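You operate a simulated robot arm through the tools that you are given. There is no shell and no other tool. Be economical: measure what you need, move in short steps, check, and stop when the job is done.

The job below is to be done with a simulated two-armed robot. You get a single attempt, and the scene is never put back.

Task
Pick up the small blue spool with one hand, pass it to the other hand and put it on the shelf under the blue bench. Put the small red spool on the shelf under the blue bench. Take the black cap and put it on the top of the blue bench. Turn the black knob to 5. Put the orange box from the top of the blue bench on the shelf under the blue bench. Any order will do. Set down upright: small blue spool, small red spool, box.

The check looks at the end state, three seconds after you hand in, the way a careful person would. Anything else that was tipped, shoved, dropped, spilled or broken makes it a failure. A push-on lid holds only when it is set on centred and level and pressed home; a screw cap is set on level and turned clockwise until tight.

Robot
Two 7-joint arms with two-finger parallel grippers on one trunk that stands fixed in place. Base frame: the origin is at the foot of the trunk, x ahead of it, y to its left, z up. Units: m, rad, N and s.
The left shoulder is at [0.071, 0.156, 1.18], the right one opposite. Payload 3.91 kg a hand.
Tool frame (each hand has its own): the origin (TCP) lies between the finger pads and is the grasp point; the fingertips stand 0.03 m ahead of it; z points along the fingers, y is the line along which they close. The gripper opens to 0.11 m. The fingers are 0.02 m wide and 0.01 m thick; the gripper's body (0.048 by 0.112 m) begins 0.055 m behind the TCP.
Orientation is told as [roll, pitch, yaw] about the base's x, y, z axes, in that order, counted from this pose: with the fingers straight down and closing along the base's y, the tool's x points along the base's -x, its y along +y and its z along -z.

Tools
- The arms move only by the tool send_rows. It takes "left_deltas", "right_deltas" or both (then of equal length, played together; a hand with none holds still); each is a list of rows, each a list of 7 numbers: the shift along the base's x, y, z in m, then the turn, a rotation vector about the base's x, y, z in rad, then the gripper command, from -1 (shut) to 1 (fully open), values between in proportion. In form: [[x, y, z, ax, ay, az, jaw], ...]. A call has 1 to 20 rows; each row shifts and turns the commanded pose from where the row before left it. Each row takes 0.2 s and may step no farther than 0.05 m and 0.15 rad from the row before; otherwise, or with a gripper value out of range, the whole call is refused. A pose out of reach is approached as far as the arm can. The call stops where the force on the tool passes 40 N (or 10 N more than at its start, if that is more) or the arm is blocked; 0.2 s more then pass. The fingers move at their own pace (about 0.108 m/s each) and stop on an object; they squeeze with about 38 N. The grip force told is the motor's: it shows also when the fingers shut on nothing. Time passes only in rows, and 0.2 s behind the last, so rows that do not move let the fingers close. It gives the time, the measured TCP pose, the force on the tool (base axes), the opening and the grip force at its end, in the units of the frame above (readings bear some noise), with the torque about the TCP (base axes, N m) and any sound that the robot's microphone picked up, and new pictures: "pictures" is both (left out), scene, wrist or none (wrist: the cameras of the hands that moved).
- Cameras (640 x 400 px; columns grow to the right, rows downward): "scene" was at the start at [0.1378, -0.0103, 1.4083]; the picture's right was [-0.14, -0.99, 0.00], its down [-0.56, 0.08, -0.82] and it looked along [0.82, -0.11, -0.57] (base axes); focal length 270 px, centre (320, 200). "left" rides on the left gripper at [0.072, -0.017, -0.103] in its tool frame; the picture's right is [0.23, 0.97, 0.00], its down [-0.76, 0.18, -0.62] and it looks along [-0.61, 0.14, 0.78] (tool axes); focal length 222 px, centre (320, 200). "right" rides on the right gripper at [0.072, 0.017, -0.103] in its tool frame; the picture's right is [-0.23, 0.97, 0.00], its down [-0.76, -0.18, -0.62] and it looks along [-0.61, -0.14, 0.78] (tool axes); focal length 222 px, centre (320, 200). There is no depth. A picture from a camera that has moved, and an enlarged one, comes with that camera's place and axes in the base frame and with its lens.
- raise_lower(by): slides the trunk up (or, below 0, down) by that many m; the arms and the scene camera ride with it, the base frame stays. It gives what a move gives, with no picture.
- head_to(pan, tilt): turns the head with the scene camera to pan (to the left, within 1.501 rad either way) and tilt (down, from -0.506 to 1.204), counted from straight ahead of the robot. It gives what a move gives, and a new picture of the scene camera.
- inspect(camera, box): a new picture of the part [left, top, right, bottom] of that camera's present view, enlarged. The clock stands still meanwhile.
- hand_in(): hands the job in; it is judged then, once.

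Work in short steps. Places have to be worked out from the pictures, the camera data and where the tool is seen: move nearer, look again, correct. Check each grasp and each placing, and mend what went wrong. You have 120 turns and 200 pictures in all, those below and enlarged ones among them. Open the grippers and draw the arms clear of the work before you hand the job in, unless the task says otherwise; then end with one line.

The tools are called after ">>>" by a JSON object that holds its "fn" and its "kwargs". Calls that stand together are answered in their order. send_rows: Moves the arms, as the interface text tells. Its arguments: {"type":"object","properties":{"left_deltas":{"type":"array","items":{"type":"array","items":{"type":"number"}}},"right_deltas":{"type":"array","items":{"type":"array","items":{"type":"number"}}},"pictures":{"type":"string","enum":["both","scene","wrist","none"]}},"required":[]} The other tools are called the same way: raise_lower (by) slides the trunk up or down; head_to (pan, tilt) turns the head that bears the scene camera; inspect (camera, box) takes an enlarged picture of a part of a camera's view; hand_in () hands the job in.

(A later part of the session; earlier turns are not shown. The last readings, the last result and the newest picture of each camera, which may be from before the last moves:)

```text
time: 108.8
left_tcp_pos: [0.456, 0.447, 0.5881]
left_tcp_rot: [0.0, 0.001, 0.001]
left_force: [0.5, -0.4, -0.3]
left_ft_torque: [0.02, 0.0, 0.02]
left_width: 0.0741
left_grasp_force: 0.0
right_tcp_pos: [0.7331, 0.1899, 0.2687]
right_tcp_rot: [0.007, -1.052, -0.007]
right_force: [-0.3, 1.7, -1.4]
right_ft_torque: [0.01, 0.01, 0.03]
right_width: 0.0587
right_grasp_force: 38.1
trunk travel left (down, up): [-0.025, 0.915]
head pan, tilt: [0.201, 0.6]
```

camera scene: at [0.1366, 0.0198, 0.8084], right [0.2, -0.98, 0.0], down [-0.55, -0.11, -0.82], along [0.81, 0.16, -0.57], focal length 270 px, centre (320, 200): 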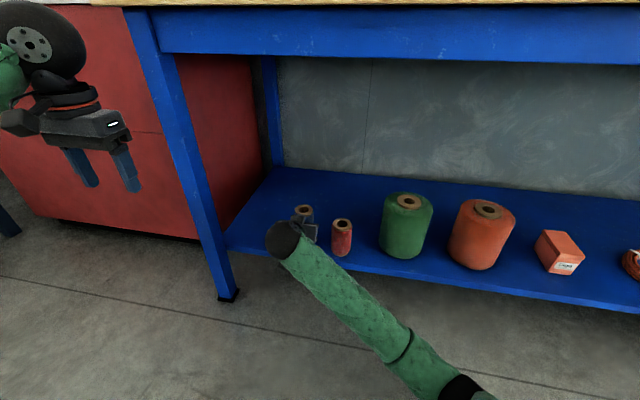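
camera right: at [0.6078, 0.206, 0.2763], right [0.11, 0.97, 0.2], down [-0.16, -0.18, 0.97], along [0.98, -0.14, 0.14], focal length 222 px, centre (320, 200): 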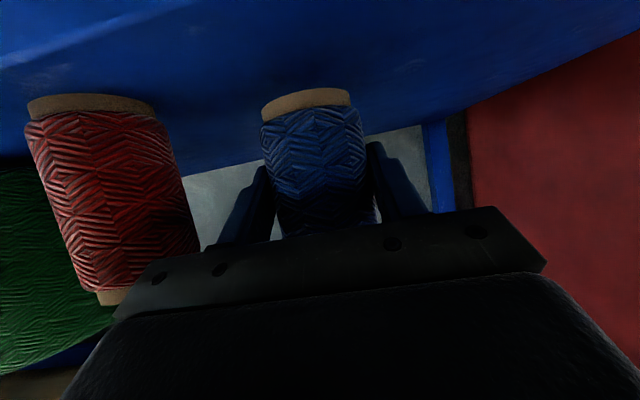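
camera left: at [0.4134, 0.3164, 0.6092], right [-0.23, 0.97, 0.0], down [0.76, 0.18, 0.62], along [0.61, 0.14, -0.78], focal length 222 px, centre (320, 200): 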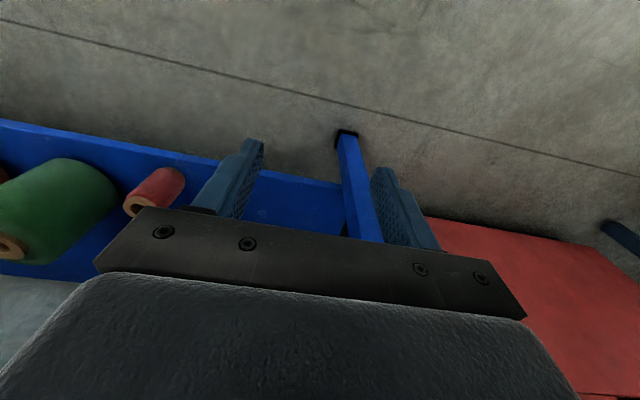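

No contact yet; 1.5 mm steps.

>>> {"fn": "send_rows", "kwargs": {"right_deltas": [[0, 0, -0.0015, 0, 0, 0, -1], [0, 0, -0.0015, 0, 0, 0, -1]], "pictures": "wrist"}}

```text
time: 109.4
left_tcp_pos: [0.4556, 0.4454, 0.5902]
left_tcp_rot: [0.001, 0.0, -0.001]
left_force: [-0.5, -0.7, 0.2]
left_ft_torque: [0.03, -0.01, 0.03]
left_width: 0.074
left_grasp_force: 0.2
right_tcp_pos: [0.7339, 0.1902, 0.2685]
right_tcp_rot: [0.008, -1.055, -0.007]
right_force: [6.5, 1.6, 14.0]
right_ft_torque: [-0.15, -0.16, 0.1]
right_width: 0.0583
right_grasp_force: 38.5
trunk travel left (down, up): [-0.025, 0.915]
head pan, tilt: [0.201, 0.6]
camera right: at [0.6084, 0.207, 0.2558], right [0.11, 0.97, 0.2], down [-0.16, -0.18, 0.97], along [0.98, -0.14, 0.14], focal length 222 px, centre (320, 200)
```

right: 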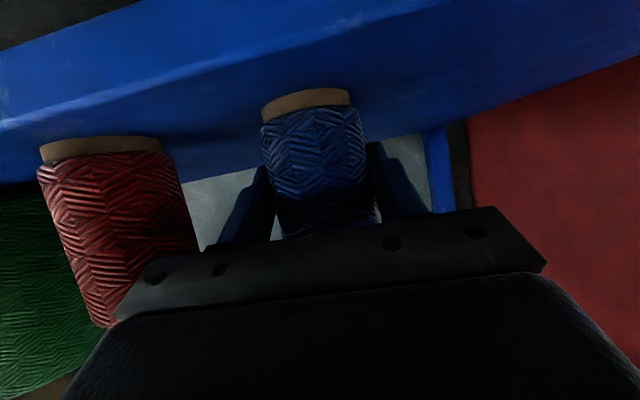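

The spool rests on the shelf. I relieve 1 mm, open, and withdraw straight back.

>>> {"fn": "send_rows", "kwargs": {"right_deltas": [[0, 0, 0.001, 0, 0, 0, -1], [0, 0, 0, 0, 0, 0, 0.0], [0, 0, 0, 0, 0, 0, 0.4], [0, 0, 0, 0, 0, 0, 0.4], [-0.02, 0, 0.003, 0, 0, 0, 0.4], [-0.03, 0, 0.01, 0, 0, 0, 0.4], [-0.03, -0.01, 0.02, 0, 0.05, 0, 0.4], [-0.03, -0.03, 0.02, 0, 0.1, 0, 0.4], [0, -0.04, 0.02, 0, 0.1, 0, 0.4], [0, -0.04, 0.02, 0, 0.1, 0, 0.4], [0, -0.04, 0.02, 0, 0.1, 0, 0.4], [0, -0.04, 0.02, 0, 0.1, 0, 0.4]]}}

```text
time: 111.0
left_tcp_pos: [0.4549, 0.4469, 0.5882]
left_tcp_rot: [-0.001, -0.001, 0.002]
left_force: [0.1, -0.4, -0.1]
left_ft_torque: [0.01, 0.01, 0.03]
left_width: 0.0745
left_grasp_force: 0.2
right_tcp_pos: [0.7187, 0.121, 0.361]
right_tcp_rot: [-0.292, -1.167, 0.212]
right_force: [0.0, 0.4, 1.2]
right_ft_torque: [0.03, -0.01, 0.02]
right_width: 0.0771
right_grasp_force: 0.0
trunk travel left (down, up): [-0.025, 0.915]
head pan, tilt: [0.201, 0.6]
stopped in row 8 (right hand): the arm was blocked; the commanded pose is now the measured one
camera scene: at [0.1361, 0.0202, 0.8083], right [0.2, -0.98, 0.0], down [-0.55, -0.11, -0.83], along [0.81, 0.16, -0.56], focal length 270 px, centre (320, 200)
camera right: at [0.5965, 0.1411, 0.3302], right [0.14, 0.98, 0.1], down [-0.29, -0.05, 0.96], along [0.95, -0.17, 0.28], focal length 222 px, centre (320, 200)
```

scene: 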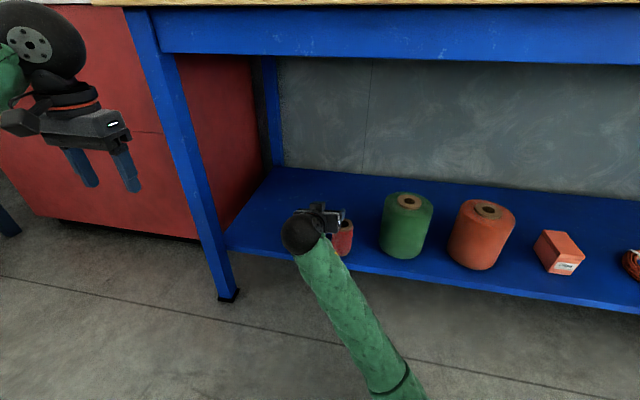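
right: 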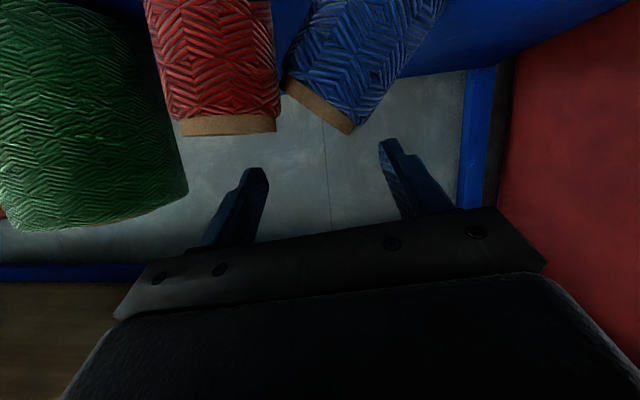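

The hand deviated and was blocked, and the blue spool seems tilted in the wrist view. I look closely before moving.

>>> {"fn": "inspect", "kwargs": {"camera": "right", "box": [120, 0, 480, 220]}}

>>> {"fn": "inspect", "kwargs": {"camera": "scene", "box": [250, 160, 410, 280]}}

>>> {"fn": "inspect", "kwargs": {"camera": "left", "box": [0, 0, 640, 400]}}

```text
1.78 times, centred on (300, 110) of right
camera zoom: at [0.5965, 0.1411, 0.3302], right [0.14, 0.98, 0.1], down [-0.29, -0.05, 0.96], along [0.95, -0.17, 0.28], focal length 395 px, centre (356, 360)
```

zoom: 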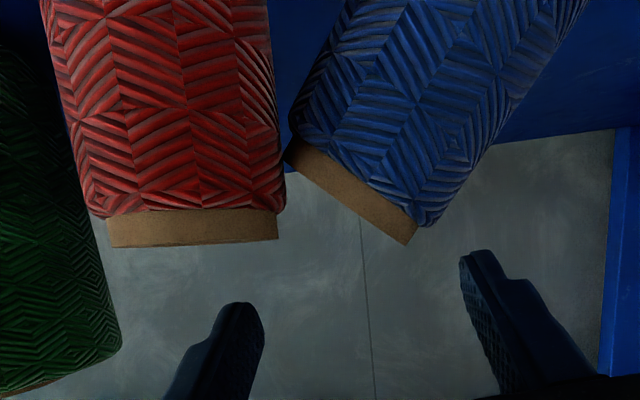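

```text
3.33 times, centred on (330, 220) of scene
camera zoom: at [0.1361, 0.0202, 0.8083], right [0.2, -0.98, 0.0], down [-0.55, -0.11, -0.83], along [0.81, 0.16, -0.56], focal length 901 px, centre (287, 133)
```

zoom: 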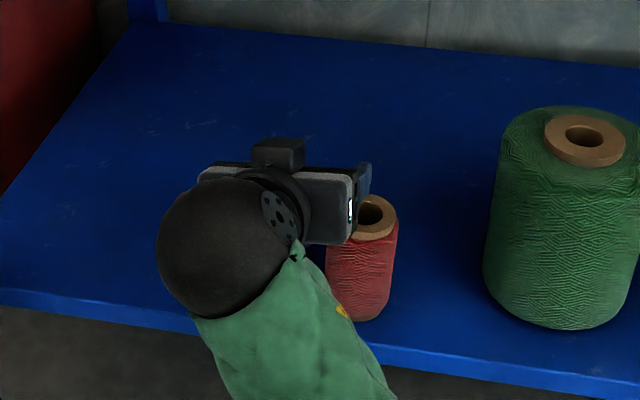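

```text
1.00 times, centred on (320, 200) of left (not enlarged: the box is as wide or as high as the picture)
camera zoom: at [0.3832, 0.4304, 0.6922], right [-0.23, 0.97, 0.0], down [0.76, 0.18, 0.62], along [0.61, 0.14, -0.78], focal length 222 px, centre (320, 200)
```

zoom: 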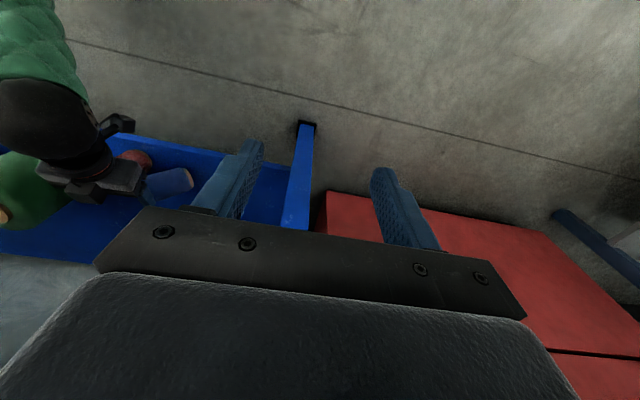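

The blue spool has been tipped and leans toward the red one. First I take the right hand straight up and clear, in small steps.

>>> {"fn": "send_rows", "kwargs": {"right_deltas": [[0, 0, 0.02, 0, 0, 0, 0.4], [0, 0, 0.03, 0, 0, 0, 0.4], [0, 0, 0.03, 0, 0, 0, 0.4], [0, 0, 0.03, 0, 0, 0, 0.4]]}}

```text
time: 111.9
left_tcp_pos: [0.4545, 0.4472, 0.587]
left_tcp_rot: [-0.001, -0.002, 0.002]
left_force: [-0.4, 0.5, 0.0]
left_ft_torque: [0.0, 0.0, -0.02]
left_width: 0.0742
left_grasp_force: 0.1
right_tcp_pos: [0.7427, 0.0537, 0.4061]
right_tcp_rot: [-0.634, -1.131, 0.456]
right_force: [0.0, 0.4, -0.1]
right_ft_torque: [0.01, -0.01, -0.01]
right_width: 0.077
right_grasp_force: 0.0
trunk travel left (down, up): [-0.025, 0.915]
head pan, tilt: [0.201, 0.6]
stopped in row 4 (right hand): the arm was blocked; the commanded pose is now the measured one
camera scene: at [0.1364, 0.02, 0.8072], right [0.2, -0.98, 0.0], down [-0.55, -0.11, -0.82], along [0.81, 0.16, -0.57], focal length 270 px, centre (320, 200)
camera right: at [0.6233, 0.0777, 0.3707], right [0.21, 0.98, -0.04], down [-0.3, 0.1, 0.95], along [0.93, -0.19, 0.32], focal length 222 px, centre (320, 200)
```

scene: 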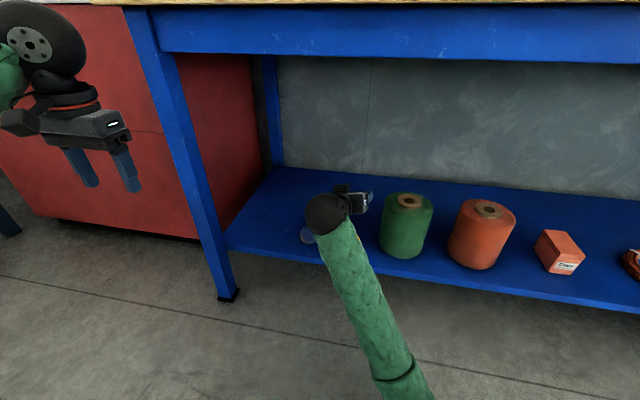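
right: 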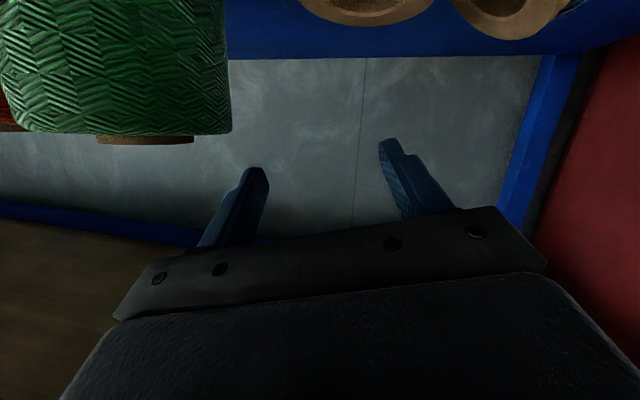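

The arm moved oddly, close to a joint limit, drifting sideways. I inspect the spools before the next move.

>>> {"fn": "inspect", "kwargs": {"camera": "right", "box": [200, 0, 640, 200]}}

>>> {"fn": "inspect", "kwargs": {"camera": "scene", "box": [250, 170, 410, 280]}}

>>> {"fn": "inspect", "kwargs": {"camera": "left", "box": [0, 60, 220, 280]}}

```text
1.45 times, centred on (420, 100) of right
camera zoom: at [0.6233, 0.0777, 0.3707], right [0.21, 0.98, -0.04], down [-0.3, 0.1, 0.95], along [0.93, -0.19, 0.32], focal length 323 px, centre (174, 346)
```

zoom: 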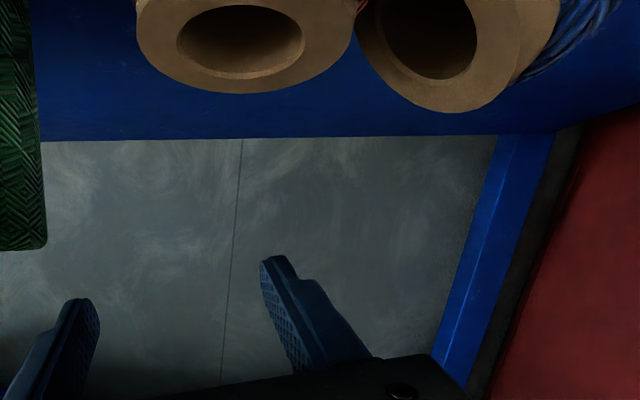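

```text
3.64 times, centred on (330, 225) of scene
camera zoom: at [0.1364, 0.02, 0.8072], right [0.2, -0.98, 0.0], down [-0.55, -0.11, -0.82], along [0.81, 0.16, -0.57], focal length 982 px, centre (284, 109)
```

zoom: 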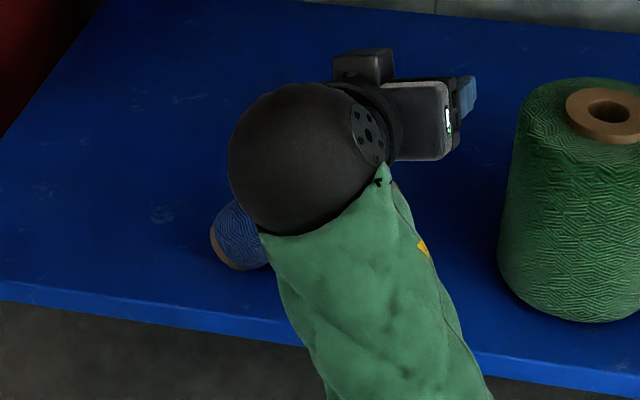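

```text
1.82 times, centred on (110, 170) of left
camera zoom: at [0.3835, 0.4303, 0.6911], right [-0.23, 0.97, 0.0], down [0.76, 0.18, 0.62], along [0.61, 0.14, -0.78], focal length 404 px, centre (702, 254)
```

zoom: 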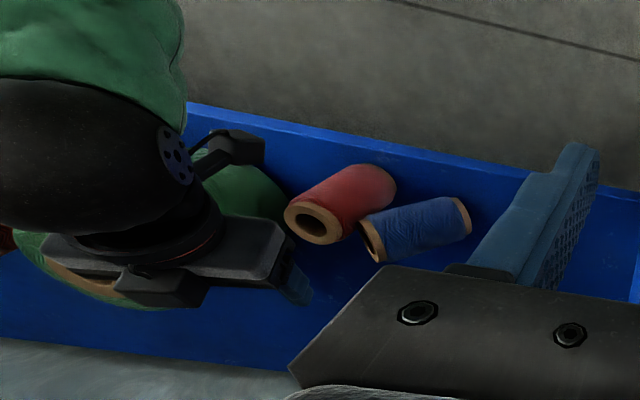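

The blue spool leans against the red one, which is still standing. The right elbow seems tucked too far in, so I undo the hand's rotation (about 0.32 rad) while rising and moving slightly +y, away from the green spool.

>>> {"fn": "send_rows", "kwargs": {"right_deltas": [[0, 0.008, 0.01, 0.044, 0.0235, 0.018, 0.4], [0, 0.008, 0.01, 0.044, 0.0235, 0.018, 0.4], [0, 0.008, 0.01, 0.044, 0.0235, 0.018, 0.4]], "pictures": "scene"}}

```text
time: 112.9
left_tcp_pos: [0.4549, 0.447, 0.5888]
left_tcp_rot: [0.001, 0.0, 0.001]
left_force: [0.5, -0.1, -0.8]
left_ft_torque: [0.01, 0.02, 0.0]
left_width: 0.0743
left_grasp_force: 0.0
right_tcp_pos: [0.7635, 0.0189, 0.4131]
right_tcp_rot: [-0.554, -1.087, 0.373]
right_force: [0.5, 0.8, 0.0]
right_ft_torque: [-0.02, 0.0, -0.02]
right_width: 0.0772
right_grasp_force: 0.1
trunk travel left (down, up): [-0.025, 0.915]
head pan, tilt: [0.201, 0.6]
stopped in row 3 (right hand): the arm was blocked; the commanded pose is now the measured one
camera scene: at [0.1363, 0.0199, 0.8079], right [0.2, -0.98, 0.0], down [-0.55, -0.11, -0.82], along [0.81, 0.16, -0.57], focal length 270 px, centre (320, 200)
```

scene: 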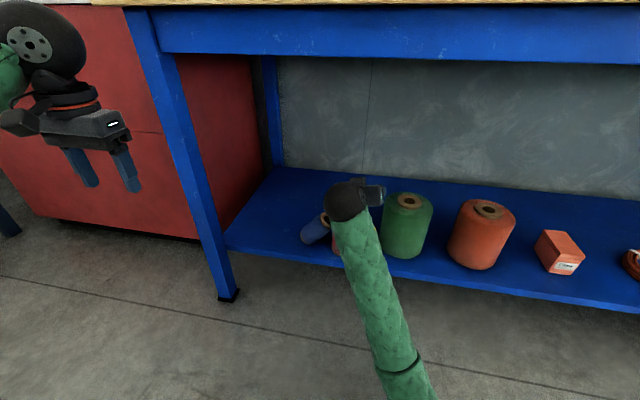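

The hand keeps drifting toward the green spool. I raise the trunk by 0.12 m instead, which lifts the whole arm straight up clear of the spools but still under the bench beam.

>>> {"fn": "raise_lower", "kwargs": {"by": 0.12}}

>>> {"fn": "inspect", "kwargs": {"camera": "scene", "box": [0, 0, 640, 400]}}

```text
time: 114.4
left_tcp_pos: [0.4568, 0.4473, 0.7084]
left_tcp_rot: [0.001, 0.0, -0.001]
left_force: [0.5, -0.2, -0.2]
left_ft_torque: [0.03, 0.01, 0.02]
left_width: 0.0742
left_grasp_force: 0.1
right_tcp_pos: [0.7626, 0.0206, 0.5323]
right_tcp_rot: [-0.548, -1.086, 0.371]
right_force: [0.2, -0.7, 0.7]
right_ft_torque: [0.01, -0.01, 0.02]
right_width: 0.077
right_grasp_force: 0.1
trunk travel left (down, up): [-0.145, 0.795]
head pan, tilt: [0.201, 0.6]
```

```text
1.00 times, centred on (320, 200) of scene (not enlarged: the box is as wide or as high as the picture)
camera zoom: at [0.1367, 0.0199, 0.9283], right [0.2, -0.98, 0.0], down [-0.55, -0.11, -0.82], along [0.81, 0.16, -0.57], focal length 270 px, centre (320, 200)
```

zoom: 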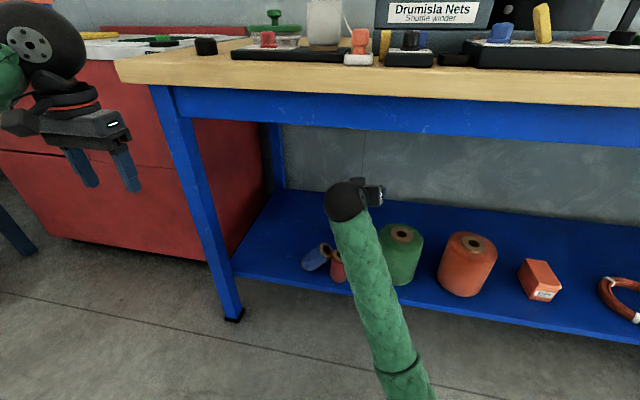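

The hand is now well above the spools. I swing it right (-y) to let the elbow come out of its tuck.

>>> {"fn": "send_rows", "kwargs": {"right_deltas": [[0, -0.04, 0, 0, 0, 0, 0.4], [0, -0.04, 0, 0, 0, 0, 0.4], [0, -0.04, 0, 0, 0, 0, 0.4], [0, -0.04, 0, 0, 0, 0, 0.4], [0, -0.04, 0, 0, 0, 0, 0.4], [0, -0.04, 0, 0, 0, 0, 0.4]], "pictures": "scene"}}

```text
time: 115.8
left_tcp_pos: [0.4558, 0.4465, 0.7073]
left_tcp_rot: [0.0, -0.001, 0.003]
left_force: [0.6, 0.0, 0.4]
left_ft_torque: [-0.02, 0.0, -0.02]
left_width: 0.0743
left_grasp_force: 0.1
right_tcp_pos: [0.7627, -0.2204, 0.5328]
right_tcp_rot: [-0.547, -1.084, 0.372]
right_force: [0.0, -0.6, -0.3]
right_ft_torque: [-0.05, 0.0, 0.02]
right_width: 0.0767
right_grasp_force: 0.1
trunk travel left (down, up): [-0.145, 0.795]
head pan, tilt: [0.201, 0.6]
camera scene: at [0.1365, 0.02, 0.9277], right [0.2, -0.98, 0.0], down [-0.55, -0.11, -0.82], along [0.81, 0.16, -0.57], focal length 270 px, centre (320, 200)
```

scene: 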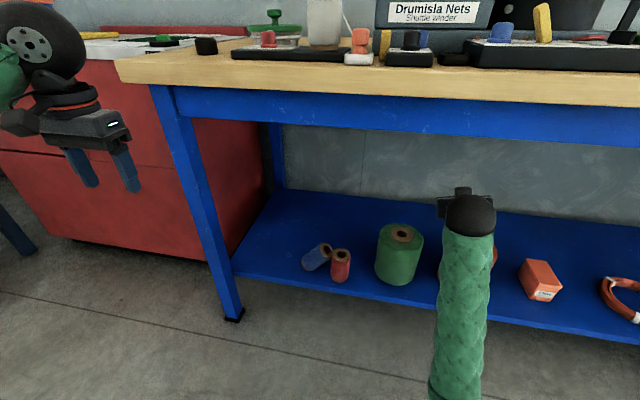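

That freed the arm. I continue right and back, out from under the bench, restoring the tilt to about 0.5.

>>> {"fn": "send_rows", "kwargs": {"right_deltas": [[-0.025, -0.04, 0, 0.045, 0.1, 0.02, 0.4], [-0.03, -0.035, 0, 0.045, 0.1, 0.02, 0.4], [-0.035, -0.03, 0, 0.045, 0.1, 0.02, 0.4], [-0.035, -0.03, 0, 0.045, 0.1, 0.02, 0.4], [-0.035, -0.03, 0, 0.045, 0.1, 0.02, 0.4], [-0.035, -0.03, 0, 0.04, 0.1, 0.02, 0.4], [-0.035, -0.03, 0, 0, 0.09, 0, 0.4], [0, 0, 0, 0, 0, 0, 0.4]], "pictures": "none"}}

>>> {"fn": "inspect", "kwargs": {"camera": "scene", "box": [240, 200, 440, 330]}}

```text
time: 117.6
left_tcp_pos: [0.4567, 0.4451, 0.709]
left_tcp_rot: [0.001, 0.001, -0.002]
left_force: [0.3, -0.2, 0.1]
left_ft_torque: [0.04, 0.01, -0.01]
left_width: 0.0745
left_grasp_force: 0.1
right_tcp_pos: [0.53, -0.449, 0.5342]
right_tcp_rot: [0.021, -0.449, 0.061]
right_force: [-0.1, -0.6, 0.1]
right_ft_torque: [0.0, -0.02, 0.01]
right_width: 0.0772
right_grasp_force: 0.2
trunk travel left (down, up): [-0.145, 0.795]
head pan, tilt: [0.201, 0.6]
```

```text
3.08 times, centred on (340, 265) of scene
camera zoom: at [0.1366, 0.0194, 0.9284], right [0.2, -0.98, 0.0], down [-0.55, -0.11, -0.82], along [0.81, 0.16, -0.57], focal length 831 px, centre (258, 0)
```

zoom: 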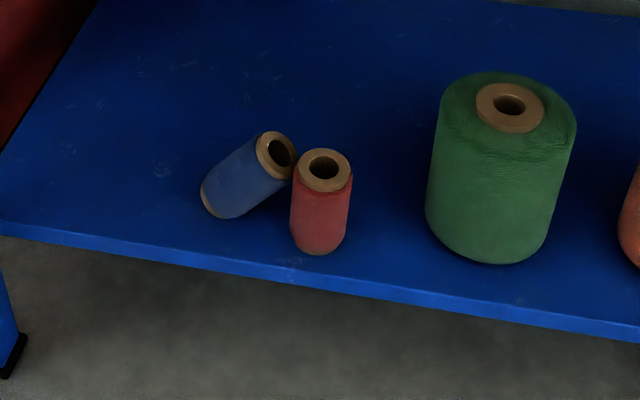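

The blue spool leans about 35° toward the red one, with its top near (0.735, 0.121, 0.323). I will grasp it with the left hand closing along x, then rotate it upright. First I lower the trunk again and bring the left hand in front, yawing by -90°.

>>> {"fn": "raise_lower", "kwargs": {"by": -0.12}}

>>> {"fn": "send_rows", "kwargs": {"left_deltas": [[0.0095, -0.03, -0.006, 0, 0, -0.1428, 0.35], [0.0095, -0.03, -0.006, 0, 0, -0.1428, 0.35], [0.0095, -0.03, -0.006, 0, 0, -0.1428, 0.35], [0.0095, -0.03, -0.006, 0, 0, -0.1428, 0.35], [0.0095, -0.03, -0.006, 0, 0, -0.1428, 0.35], [0.0095, -0.03, -0.006, 0, 0, -0.1428, 0.35], [0.0095, -0.03, -0.006, 0, 0, -0.1428, 0.35], [0.0095, -0.03, -0.006, 0, 0, -0.1428, 0.35], [0.0095, -0.03, -0.006, 0, 0, -0.1428, 0.35], [0.0095, -0.03, -0.006, 0, 0, -0.1428, 0.5], [0.0095, -0.03, -0.006, 0, 0, -0.1428, 0.5], [0, 0, 0, 0, 0, 0, 0.5]]}}

```text
time: 119.1
left_tcp_pos: [0.4566, 0.4466, 0.5882]
left_tcp_rot: [0.0, 0.0, -0.001]
left_force: [0.1, -0.1, 0.5]
left_ft_torque: [-0.01, 0.01, 0.01]
left_width: 0.0743
left_grasp_force: 0.1
right_tcp_pos: [0.5314, -0.4483, 0.4144]
right_tcp_rot: [0.022, -0.449, 0.062]
right_force: [0.8, 0.3, -0.5]
right_ft_torque: [-0.01, -0.01, 0.03]
right_width: 0.077
right_grasp_force: 0.0
trunk travel left (down, up): [-0.025, 0.915]
head pan, tilt: [0.201, 0.6]
```

```text
time: 121.7
left_tcp_pos: [0.5603, 0.118, 0.5207]
left_tcp_rot: [-0.001, 0.001, -1.57]
left_force: [0.1, 0.1, 0.4]
left_ft_torque: [-0.03, 0.0, 0.01]
left_width: 0.0825
left_grasp_force: 0.2
right_tcp_pos: [0.5329, -0.4488, 0.4141]
right_tcp_rot: [0.02, -0.448, 0.062]
right_force: [0.0, -0.5, 0.0]
right_ft_torque: [-0.03, 0.02, -0.01]
right_width: 0.0771
right_grasp_force: 0.1
trunk travel left (down, up): [-0.025, 0.915]
head pan, tilt: [0.201, 0.6]
camera scene: at [0.1366, 0.0194, 0.8084], right [0.2, -0.98, 0.0], down [-0.55, -0.11, -0.82], along [0.81, 0.16, -0.57], focal length 270 px, centre (320, 200)
camera left: at [0.5438, 0.1909, 0.6243], right [0.97, 0.23, 0.0], down [0.18, -0.76, 0.62], along [0.14, -0.61, -0.78], focal length 222 px, centre (320, 200)
```

scene: 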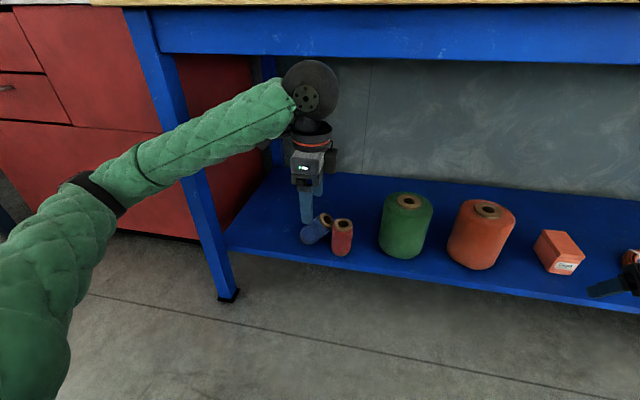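
left: 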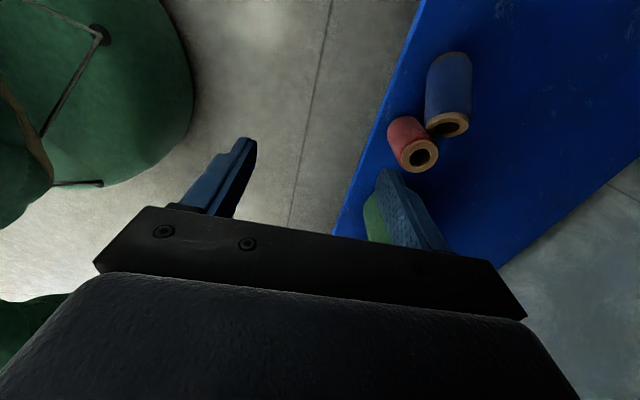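

The wrist view puts the blue top centre at about (0.742, 0.122, 0.32). I lean the hand 0.5 rad toward the spool's axis while moving above it, checking for leg contact through the camera pose.

>>> {"fn": "send_rows", "kwargs": {"left_deltas": [[0.036, -0.006, -0.01, 0.1, 0, 0, 0.5], [0.036, -0.006, -0.01, 0.1, 0, 0, 0.5], [0.036, -0.006, -0.01, 0.1, 0, 0, 0.5], [0.036, -0.006, -0.01, 0.1, 0, 0, 0.5], [0.037, -0.005, -0.01, 0.1, 0, 0, 0.5], [0, 0, -0.03, 0, 0, 0, 0.5], [0, 0, -0.02, 0, 0, 0, 0.5], [0, 0, 0, 0, 0, 0, 0.5]]}}

```text
time: 123.5
left_tcp_pos: [0.7342, 0.0791, 0.441]
left_tcp_rot: [0.023, 0.51, -1.564]
left_force: [0.0, 0.0, 0.3]
left_ft_torque: [-0.02, 0.0, -0.01]
left_width: 0.0825
left_grasp_force: 0.0
right_tcp_pos: [0.527, -0.4533, 0.4183]
right_tcp_rot: [0.032, -0.462, 0.058]
right_force: [-1.5, 0.2, 0.0]
right_ft_torque: [0.08, -0.04, 0.04]
right_width: 0.077
right_grasp_force: 0.1
trunk travel left (down, up): [-0.025, 0.915]
head pan, tilt: [0.201, 0.6]
camera scene: at [0.1262, 0.0122, 0.8114], right [0.2, -0.98, -0.01], down [-0.54, -0.11, -0.83], along [0.81, 0.17, -0.55], focal length 270 px, centre (320, 200)
camera left: at [0.715, 0.0928, 0.567], right [0.97, 0.19, 0.13], down [0.17, -0.97, 0.18], along [0.16, -0.15, -0.98], focal length 222 px, centre (320, 200)
```

scene: 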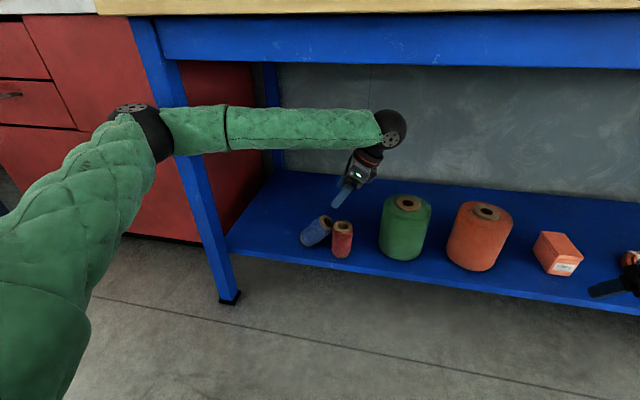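
left: 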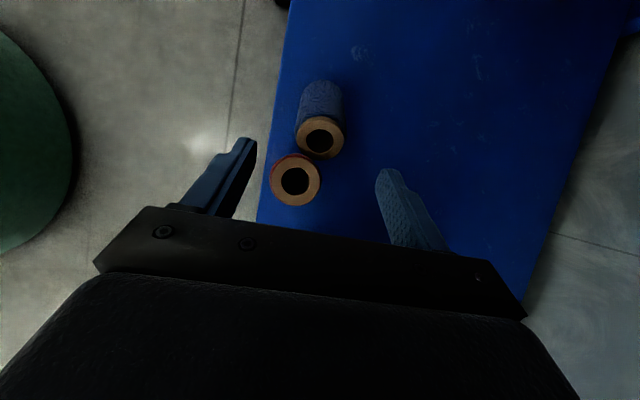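

The forearm touches the leg again in this posture, so I back off immediately and park the left hand. I will use the right hand for this lean instead.

>>> {"fn": "send_rows", "kwargs": {"left_deltas": [[-0.03, 0.003, 0.03, 0, 0, 0, 0.5], [-0.036, 0.006, 0.015, -0.1, 0, 0, 0.5], [-0.036, 0.006, 0.01, -0.1, 0, 0, 0.5], [-0.036, 0.006, 0.01, -0.1, 0, 0, 0.5], [-0.036, 0.006, 0.01, -0.1, 0, 0, 0.5], [0, 0.005, 0, -0.1, 0, 0, 0.5], [-0.0095, 0.03, 0.006, 0, 0, 0.1428, 0.35], [-0.0095, 0.03, 0.006, 0, 0, 0.1428, 0.35], [-0.0095, 0.03, 0.006, 0, 0, 0.1428, 0.35], [-0.0095, 0.03, 0.006, 0, 0, 0.1428, 0.35], [-0.0095, 0.03, 0.006, 0, 0, 0.1428, 0.35], [-0.0095, 0.03, 0.006, 0, 0, 0.1428, 0.35], [-0.0095, 0.03, 0.006, 0, 0, 0.1428, 0.35], [-0.0095, 0.03, 0.006, 0, 0, 0.1428, 0.35], [-0.0095, 0.03, 0.006, 0, 0, 0.1428, 0.35], [-0.0095, 0.03, 0, 0, 0, 0.1428, 0.35], [-0.0095, 0.03, 0, 0, 0, 0.1428, 0.35]], "pictures": "scene"}}

```text
time: 127.1
left_tcp_pos: [0.4615, 0.4459, 0.5509]
left_tcp_rot: [-0.001, 0.001, 0.001]
left_force: [-0.1, 0.6, -0.6]
left_ft_torque: [0.03, 0.05, -0.03]
left_width: 0.0743
left_grasp_force: 0.1
right_tcp_pos: [0.5305, -0.4501, 0.4138]
right_tcp_rot: [0.021, -0.449, 0.062]
right_force: [0.6, 0.1, 0.2]
right_ft_torque: [-0.01, -0.05, 0.02]
right_width: 0.077
right_grasp_force: 0.1
trunk travel left (down, up): [-0.025, 0.915]
head pan, tilt: [0.201, 0.6]
camera scene: at [0.1369, 0.0192, 0.8084], right [0.2, -0.98, 0.0], down [-0.55, -0.11, -0.82], along [0.81, 0.16, -0.57], focal length 270 px, centre (320, 200)
```

scene: 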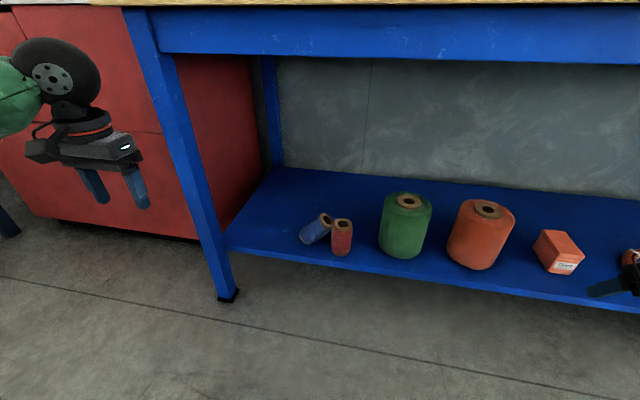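

Nothing has moved. I raise the trunk 0.15 m so the right forearm comes from above, then bring the right hand upright, yawed -90°, in front of the shelf.

>>> {"fn": "raise_lower", "kwargs": {"by": 0.15}}

>>> {"fn": "send_rows", "kwargs": {"right_deltas": [[0, 0.01, 0, 0, 0.112, 0, 0.5], [0, 0.01, 0, 0, 0.112, 0, 0.5], [0, 0.01, 0, 0, 0.112, 0, 0.5], [0, 0.01, 0, 0, 0.112, 0, 0.5], [0.003, 0.04, -0.006, 0, 0, -0.148, 0.5], [0.003, 0.04, -0.006, 0, 0, -0.148, 0.5], [0.003, 0.04, -0.006, 0, 0, -0.148, 0.5], [0.003, 0.04, -0.006, 0, 0, -0.148, 0.5], [0.003, 0.04, -0.006, 0, 0, -0.148, 0.5], [0.003, 0.04, -0.006, 0, 0, -0.148, 0.5], [0.003, 0.04, -0.006, 0, 0, -0.148, 0.5], [0.003, 0.04, -0.006, 0, 0, -0.148, 0.5], [0.003, 0.04, -0.006, 0, 0, -0.148, 0.5], [0.003, 0.04, -0.006, 0, 0, -0.148, 0.5], [0.003, 0.04, -0.006, 0, 0, -0.148, 0.5], [0, 0, 0, 0, 0, 0, 0.5]]}}

```text
time: 128.8
left_tcp_pos: [0.4607, 0.4464, 0.7017]
left_tcp_rot: [0.0, 0.0, 0.0]
left_force: [0.5, 0.0, 0.6]
left_ft_torque: [0.0, 0.0, 0.0]
left_width: 0.0745
left_grasp_force: 0.1
right_tcp_pos: [0.5308, -0.4491, 0.5641]
right_tcp_rot: [0.022, -0.448, 0.064]
right_force: [-0.2, 0.1, -0.2]
right_ft_torque: [-0.01, -0.01, 0.04]
right_width: 0.0772
right_grasp_force: 0.0
trunk travel left (down, up): [-0.175, 0.765]
head pan, tilt: [0.201, 0.6]
```

```text
time: 132.2
left_tcp_pos: [0.46, 0.4475, 0.7005]
left_tcp_rot: [0.001, 0.0, 0.002]
left_force: [0.8, 0.6, -0.3]
left_ft_torque: [-0.01, 0.0, 0.0]
left_width: 0.0743
left_grasp_force: 0.0
right_tcp_pos: [0.5959, 0.0189, 0.4839]
right_tcp_rot: [0.049, 0.004, -1.562]
right_force: [-0.4, -0.3, 0.4]
right_ft_torque: [0.02, -0.02, 0.01]
right_width: 0.0825
right_grasp_force: 0.0
right hand out of reach, approached as far as the arm can: row 15
trunk travel left (down, up): [-0.175, 0.765]
head pan, tilt: [0.201, 0.6]
camera scene: at [0.1367, 0.0198, 0.9585], right [0.2, -0.98, 0.0], down [-0.55, -0.11, -0.82], along [0.81, 0.16, -0.57], focal length 270 px, centre (320, 200)
camera right: at [0.6063, 0.0913, 0.5871], right [0.97, -0.22, 0.05], down [-0.2, -0.77, 0.61], along [-0.1, -0.6, -0.79], focal length 222 px, centre (320, 200)
```

scene: 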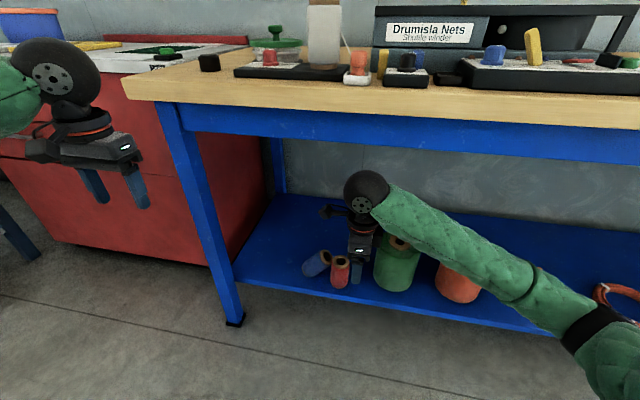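
right: 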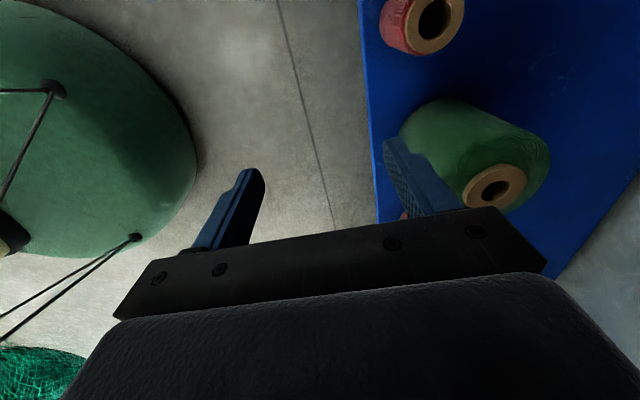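

The arm is comfortable here, with the forearm coming from the right. I move above the spools and lean 0.5 rad toward the blue spool's axis.

>>> {"fn": "send_rows", "kwargs": {"right_deltas": [[0.036, 0.012, -0.005, 0.1, 0, 0, 0.5], [0.036, 0.012, -0.005, 0.1, 0, 0, 0.5], [0.036, 0.012, -0.005, 0.1, 0, 0, 0.5], [0.037, 0.012, -0.005, 0.1, 0, 0, 0.5], [0, 0.01, -0.005, 0.1, 0, 0, 0.5], [0, 0, 0, 0, 0, 0, 0.5]]}}

```text
time: 133.6
left_tcp_pos: [0.4606, 0.4467, 0.7004]
left_tcp_rot: [0.0, -0.001, 0.003]
left_force: [0.4, -0.7, -0.5]
left_ft_torque: [0.01, 0.0, -0.01]
left_width: 0.0742
left_grasp_force: 0.1
right_tcp_pos: [0.735, 0.08, 0.4584]
right_tcp_rot: [0.047, 0.499, -1.571]
right_force: [-0.5, 0.2, 0.0]
right_ft_torque: [0.02, -0.02, 0.04]
right_width: 0.0823
right_grasp_force: 0.2
trunk travel left (down, up): [-0.175, 0.765]
head pan, tilt: [0.201, 0.6]
camera scene: at [0.1367, 0.0197, 0.9584], right [0.2, -0.98, 0.0], down [-0.55, -0.11, -0.82], along [0.81, 0.16, -0.57], focal length 270 px, centre (320, 200)
camera right: at [0.7475, 0.0932, 0.5833], right [0.97, -0.22, -0.07], down [-0.21, -0.96, 0.17], along [-0.1, -0.16, -0.98], focal length 222 px, centre (320, 200)
```

scene: 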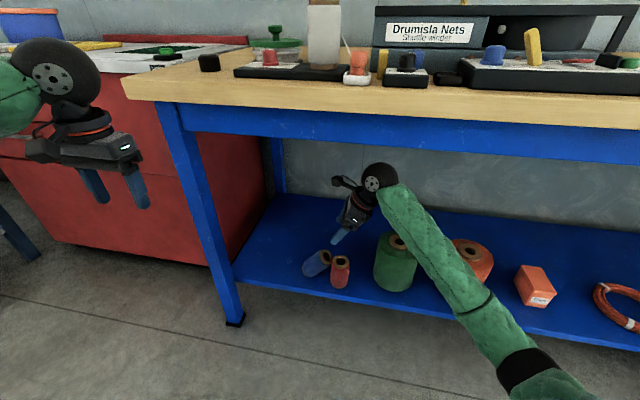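
right: 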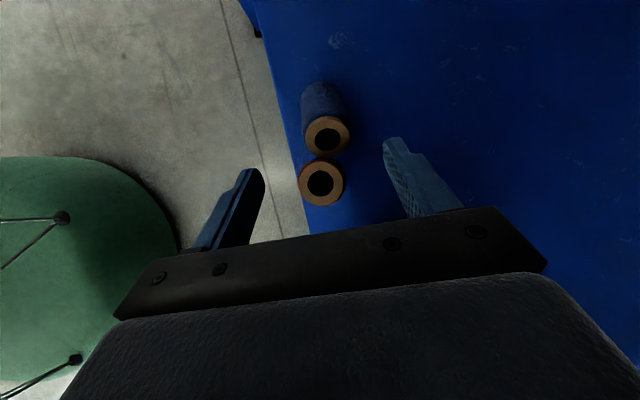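

The blue top centre is confirmed at (0.746, 0.121, 0.323), with its axis in the y-z plane. I align with the axis and approach along it.

>>> {"fn": "send_rows", "kwargs": {"right_deltas": [[0.011, -0.027, -0.006, 0, 0, 0, 0.5], [0, 0.0158, -0.029, 0, 0, 0, 0.5], [0, 0.0158, -0.029, 0, 0, 0, 0.5], [0, 0.0158, -0.029, 0, 0, 0, 0.5], [0, 0.0158, -0.029, 0, 0, 0, 0.5], [0, 0, 0, 0, 0, 0, 0.5]]}}

```text
time: 135.0
left_tcp_pos: [0.4601, 0.4478, 0.7006]
left_tcp_rot: [0.001, -0.001, -0.001]
left_force: [0.4, -1.1, -0.3]
left_ft_torque: [-0.03, -0.01, -0.01]
left_width: 0.0744
left_grasp_force: 0.1
right_tcp_pos: [0.7488, 0.115, 0.3352]
right_tcp_rot: [0.047, 0.497, -1.573]
right_force: [-0.6, 0.1, 0.2]
right_ft_torque: [0.0, 0.01, 0.03]
right_width: 0.0828
right_grasp_force: 0.1
trunk travel left (down, up): [-0.175, 0.765]
head pan, tilt: [0.201, 0.6]
camera scene: at [0.1367, 0.0198, 0.9584], right [0.2, -0.98, 0.0], down [-0.55, -0.11, -0.82], along [0.81, 0.16, -0.57], focal length 270 px, centre (320, 200)
camera right: at [0.7615, 0.1289, 0.4595], right [0.97, -0.22, -0.07], down [-0.21, -0.96, 0.18], along [-0.1, -0.16, -0.98], focal length 222 px, centre (320, 200)
```

scene: 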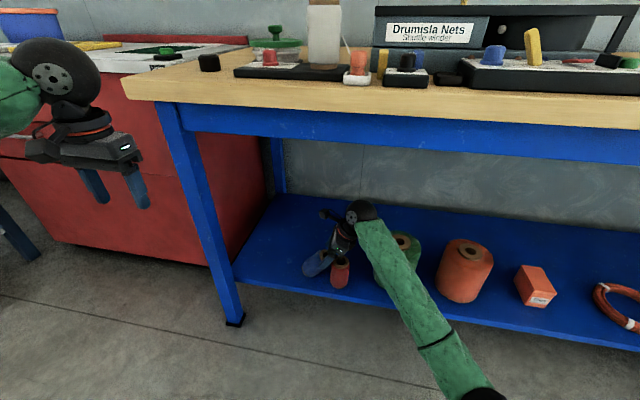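
right: 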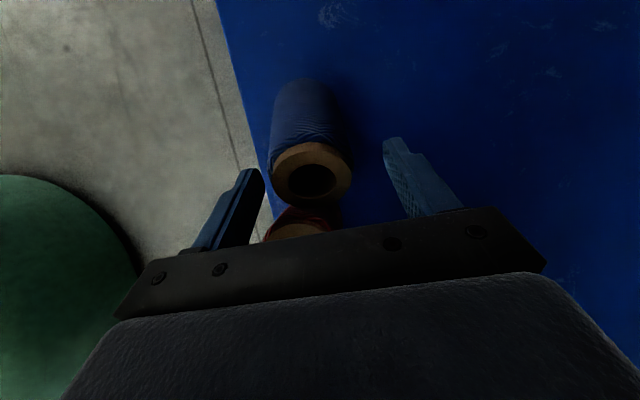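

The spool is centred between the fingers. I make the final 3 cm advance and close.

>>> {"fn": "send_rows", "kwargs": {"right_deltas": [[0, 0.008, -0.014, 0, 0, 0, 0.5], [0, 0.007, -0.013, 0, 0, 0, 0.5], [0, 0, 0, 0, 0, 0, -0.2], [0, 0, 0, 0, 0, 0, -1], [0, 0, 0, 0, 0, 0, -1], [0, 0, 0, 0, 0, 0, -1]], "pictures": "wrist"}}

>>> {"fn": "inspect", "kwargs": {"camera": "scene", "box": [260, 190, 420, 300]}}

```text
time: 136.4
left_tcp_pos: [0.4601, 0.4466, 0.7009]
left_tcp_rot: [-0.001, 0.0, -0.001]
left_force: [-0.1, -1.1, 0.2]
left_ft_torque: [0.0, 0.01, 0.0]
left_width: 0.0742
left_grasp_force: 0.1
right_tcp_pos: [0.7463, 0.1295, 0.3083]
right_tcp_rot: [0.047, 0.498, -1.573]
right_force: [-0.6, 0.3, 0.4]
right_ft_torque: [0.03, 0.04, 0.03]
right_width: 0.0605
right_grasp_force: 37.8
trunk travel left (down, up): [-0.175, 0.765]
head pan, tilt: [0.201, 0.6]
camera right: at [0.7585, 0.1435, 0.4341], right [0.97, -0.22, -0.07], down [-0.21, -0.96, 0.18], along [-0.1, -0.16, -0.98], focal length 222 px, centre (320, 200)
```

right: 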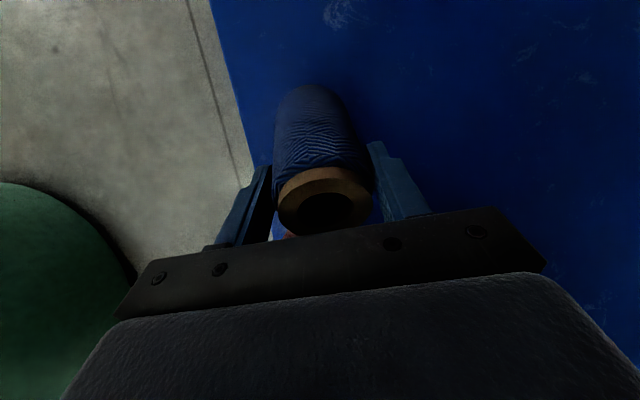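

```text
3.64 times, centred on (340, 245) of scene
camera zoom: at [0.1365, 0.0198, 0.9584], right [0.2, -0.98, 0.0], down [-0.55, -0.11, -0.82], along [0.81, 0.16, -0.57], focal length 982 px, centre (247, 36)
```

zoom: 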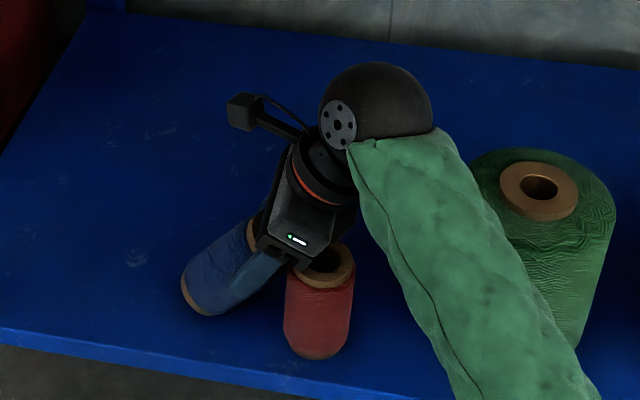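

The grip holds at 60 mm and the fingers run parallel to the spool. I lift it away from the red spool and check.

>>> {"fn": "send_rows", "kwargs": {"right_deltas": [[0, 0.006, 0.01, 0, 0, 0, -1], [0, 0.01, 0.02, 0, 0, 0, -1], [0, 0.012, 0.02, 0, 0, 0, -1], [0, 0.015, 0.02, 0, 0, 0, -1], [0, 0.015, 0.01, 0, 0, 0, -1], [0, 0, 0, 0, 0, 0, -1]], "pictures": "scene"}}

```text
time: 137.8
left_tcp_pos: [0.4607, 0.4483, 0.7005]
left_tcp_rot: [0.001, 0.001, -0.001]
left_force: [0.7, 0.9, 0.9]
left_ft_torque: [0.02, 0.0, 0.03]
left_width: 0.0742
left_grasp_force: 0.0
right_tcp_pos: [0.7423, 0.1882, 0.3874]
right_tcp_rot: [0.048, 0.498, -1.572]
right_force: [-0.9, 0.0, -0.6]
right_ft_torque: [-0.04, 0.0, -0.02]
right_width: 0.0603
right_grasp_force: 37.8
trunk travel left (down, up): [-0.175, 0.765]
head pan, tilt: [0.201, 0.6]
camera scene: at [0.1366, 0.0199, 0.9584], right [0.2, -0.98, 0.0], down [-0.55, -0.11, -0.82], along [0.81, 0.16, -0.57], focal length 270 px, centre (320, 200)
```

scene: 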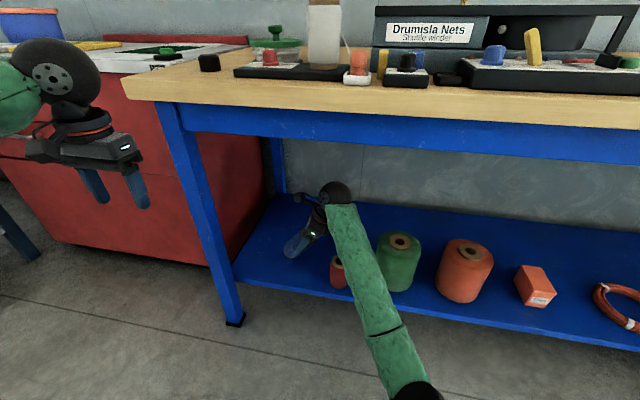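

The blue spool is held clear of the red one. I rotate the hand back to vertical in steps.

>>> {"fn": "send_rows", "kwargs": {"right_deltas": [[0, 0, 0.004, -0.1, 0, 0, -1], [0, 0, 0.004, -0.1, 0, 0, -1], [0, 0, 0.004, -0.1, 0, 0, -1], [0, 0, 0, -0.1, 0, 0, -1], [0, 0, 0, -0.1, 0, 0, -1], [0, 0, 0, 0, 0, 0, -1]]}}

>>> {"fn": "inspect", "kwargs": {"camera": "scene", "box": [240, 160, 420, 300]}}

```text
time: 139.2
left_tcp_pos: [0.4608, 0.4468, 0.7007]
left_tcp_rot: [0.0, 0.001, 0.001]
left_force: [0.2, -0.1, -0.4]
left_ft_torque: [-0.04, 0.01, 0.03]
left_width: 0.0744
left_grasp_force: 0.0
right_tcp_pos: [0.7456, 0.188, 0.4008]
right_tcp_rot: [0.048, -0.005, -1.573]
right_force: [0.0, -1.1, -1.1]
right_ft_torque: [0.01, 0.01, -0.01]
right_width: 0.0597
right_grasp_force: 38.0
trunk travel left (down, up): [-0.175, 0.765]
head pan, tilt: [0.201, 0.6]
camera scene: at [0.1366, 0.0198, 0.9584], right [0.2, -0.98, 0.0], down [-0.55, -0.11, -0.82], along [0.81, 0.16, -0.57], focal length 270 px, centre (320, 200)
camera right: at [0.7574, 0.2602, 0.5029], right [0.97, -0.23, 0.05], down [-0.21, -0.76, 0.62], along [-0.11, -0.61, -0.79], focal length 222 px, centre (320, 200)
```

scene: 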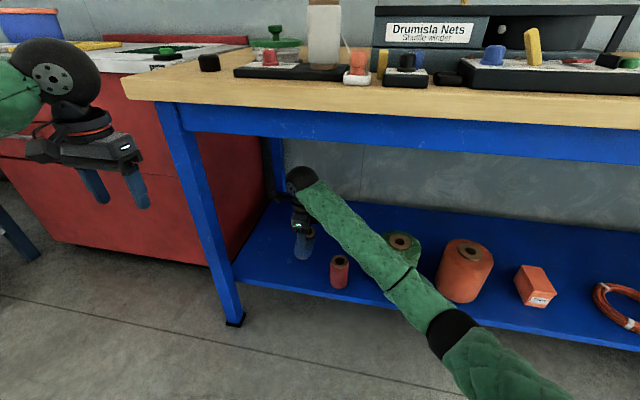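
right: 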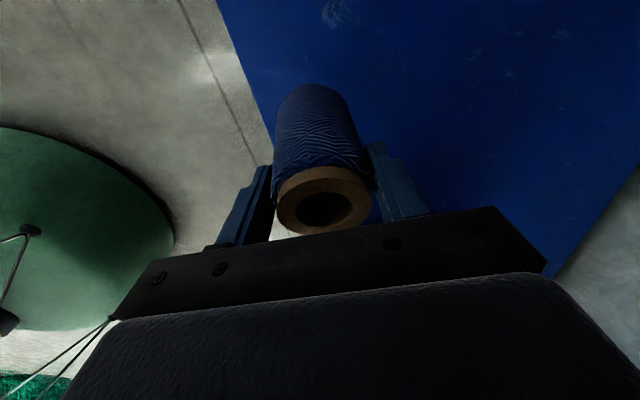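

```text
2.86 times, centred on (330, 230) of scene
camera zoom: at [0.1366, 0.0198, 0.9584], right [0.2, -0.98, 0.0], down [-0.55, -0.11, -0.82], along [0.81, 0.16, -0.57], focal length 772 px, centre (291, 114)
```

zoom: 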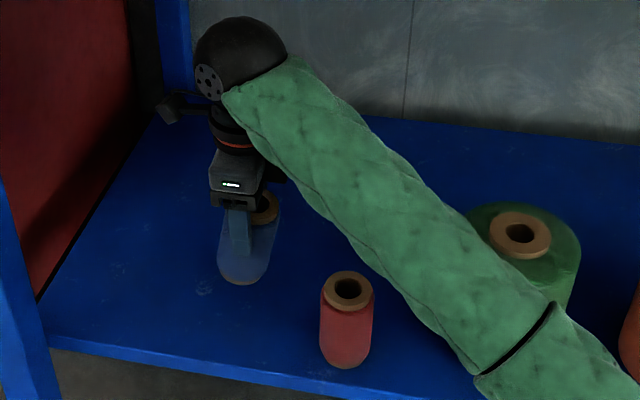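

The spool still leans about 15° toward -y in the grip, so I rotate another -0.27 rad and check.

>>> {"fn": "send_rows", "kwargs": {"right_deltas": [[0, 0, 0, -0.09, 0, 0, -1], [0, 0, 0, -0.09, 0, 0, -1], [0, 0, 0, -0.09, 0, 0, -1], [0, 0, 0, 0, 0, 0, -1]], "pictures": "wrist"}}

>>> {"fn": "inspect", "kwargs": {"camera": "scene", "box": [250, 180, 370, 290]}}

>>> {"fn": "inspect", "kwargs": {"camera": "left", "box": [0, 60, 300, 300]}}

```text
time: 140.2
left_tcp_pos: [0.46, 0.4471, 0.7015]
left_tcp_rot: [0.001, 0.0, 0.0]
left_force: [0.3, 0.0, -0.4]
left_ft_torque: [0.02, 0.0, 0.01]
left_width: 0.0743
left_grasp_force: 0.0
right_tcp_pos: [0.7441, 0.1882, 0.4]
right_tcp_rot: [0.047, -0.272, -1.574]
right_force: [0.4, 0.3, -0.1]
right_ft_torque: [0.04, 0.01, -0.01]
right_width: 0.0596
right_grasp_force: 38.2
trunk travel left (down, up): [-0.175, 0.765]
head pan, tilt: [0.201, 0.6]
camera right: at [0.7569, 0.2847, 0.4805], right [0.97, -0.21, 0.11], down [-0.21, -0.57, 0.8], along [-0.11, -0.8, -0.6], focal length 222 px, centre (320, 200)
```

right: 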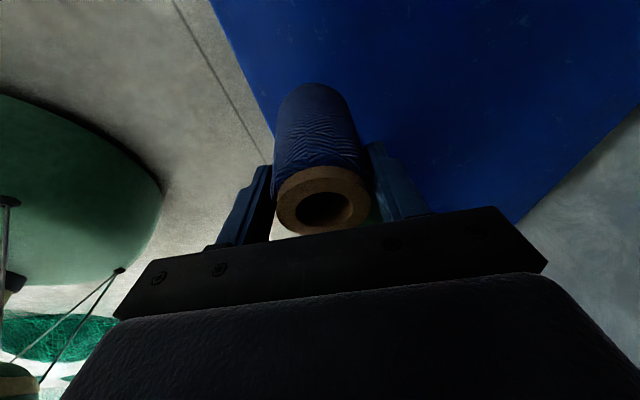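

```text
3.64 times, centred on (310, 235) of scene
camera zoom: at [0.1366, 0.0199, 0.9584], right [0.2, -0.98, 0.0], down [-0.55, -0.11, -0.82], along [0.81, 0.16, -0.57], focal length 982 px, centre (356, 73)
```

zoom: 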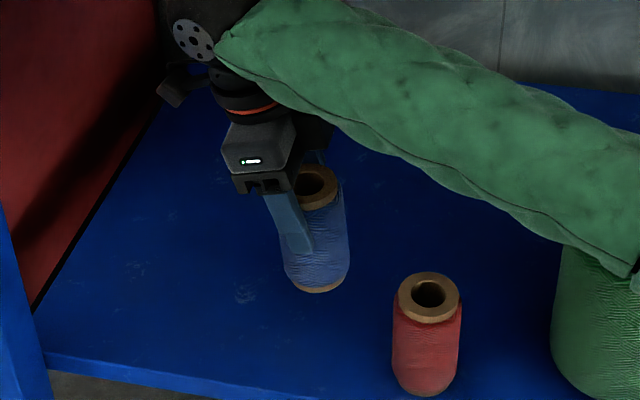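

```text
1.67 times, centred on (150, 180) of left
camera zoom: at [0.3881, 0.4305, 0.8045], right [-0.23, 0.97, 0.0], down [0.76, 0.18, 0.62], along [0.61, 0.14, -0.78], focal length 370 px, centre (603, 233)
```

zoom: 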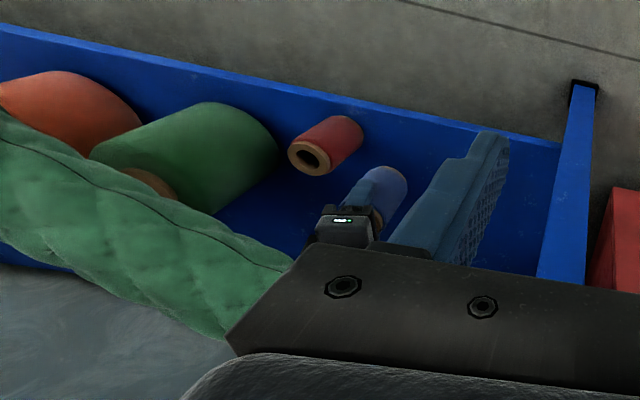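

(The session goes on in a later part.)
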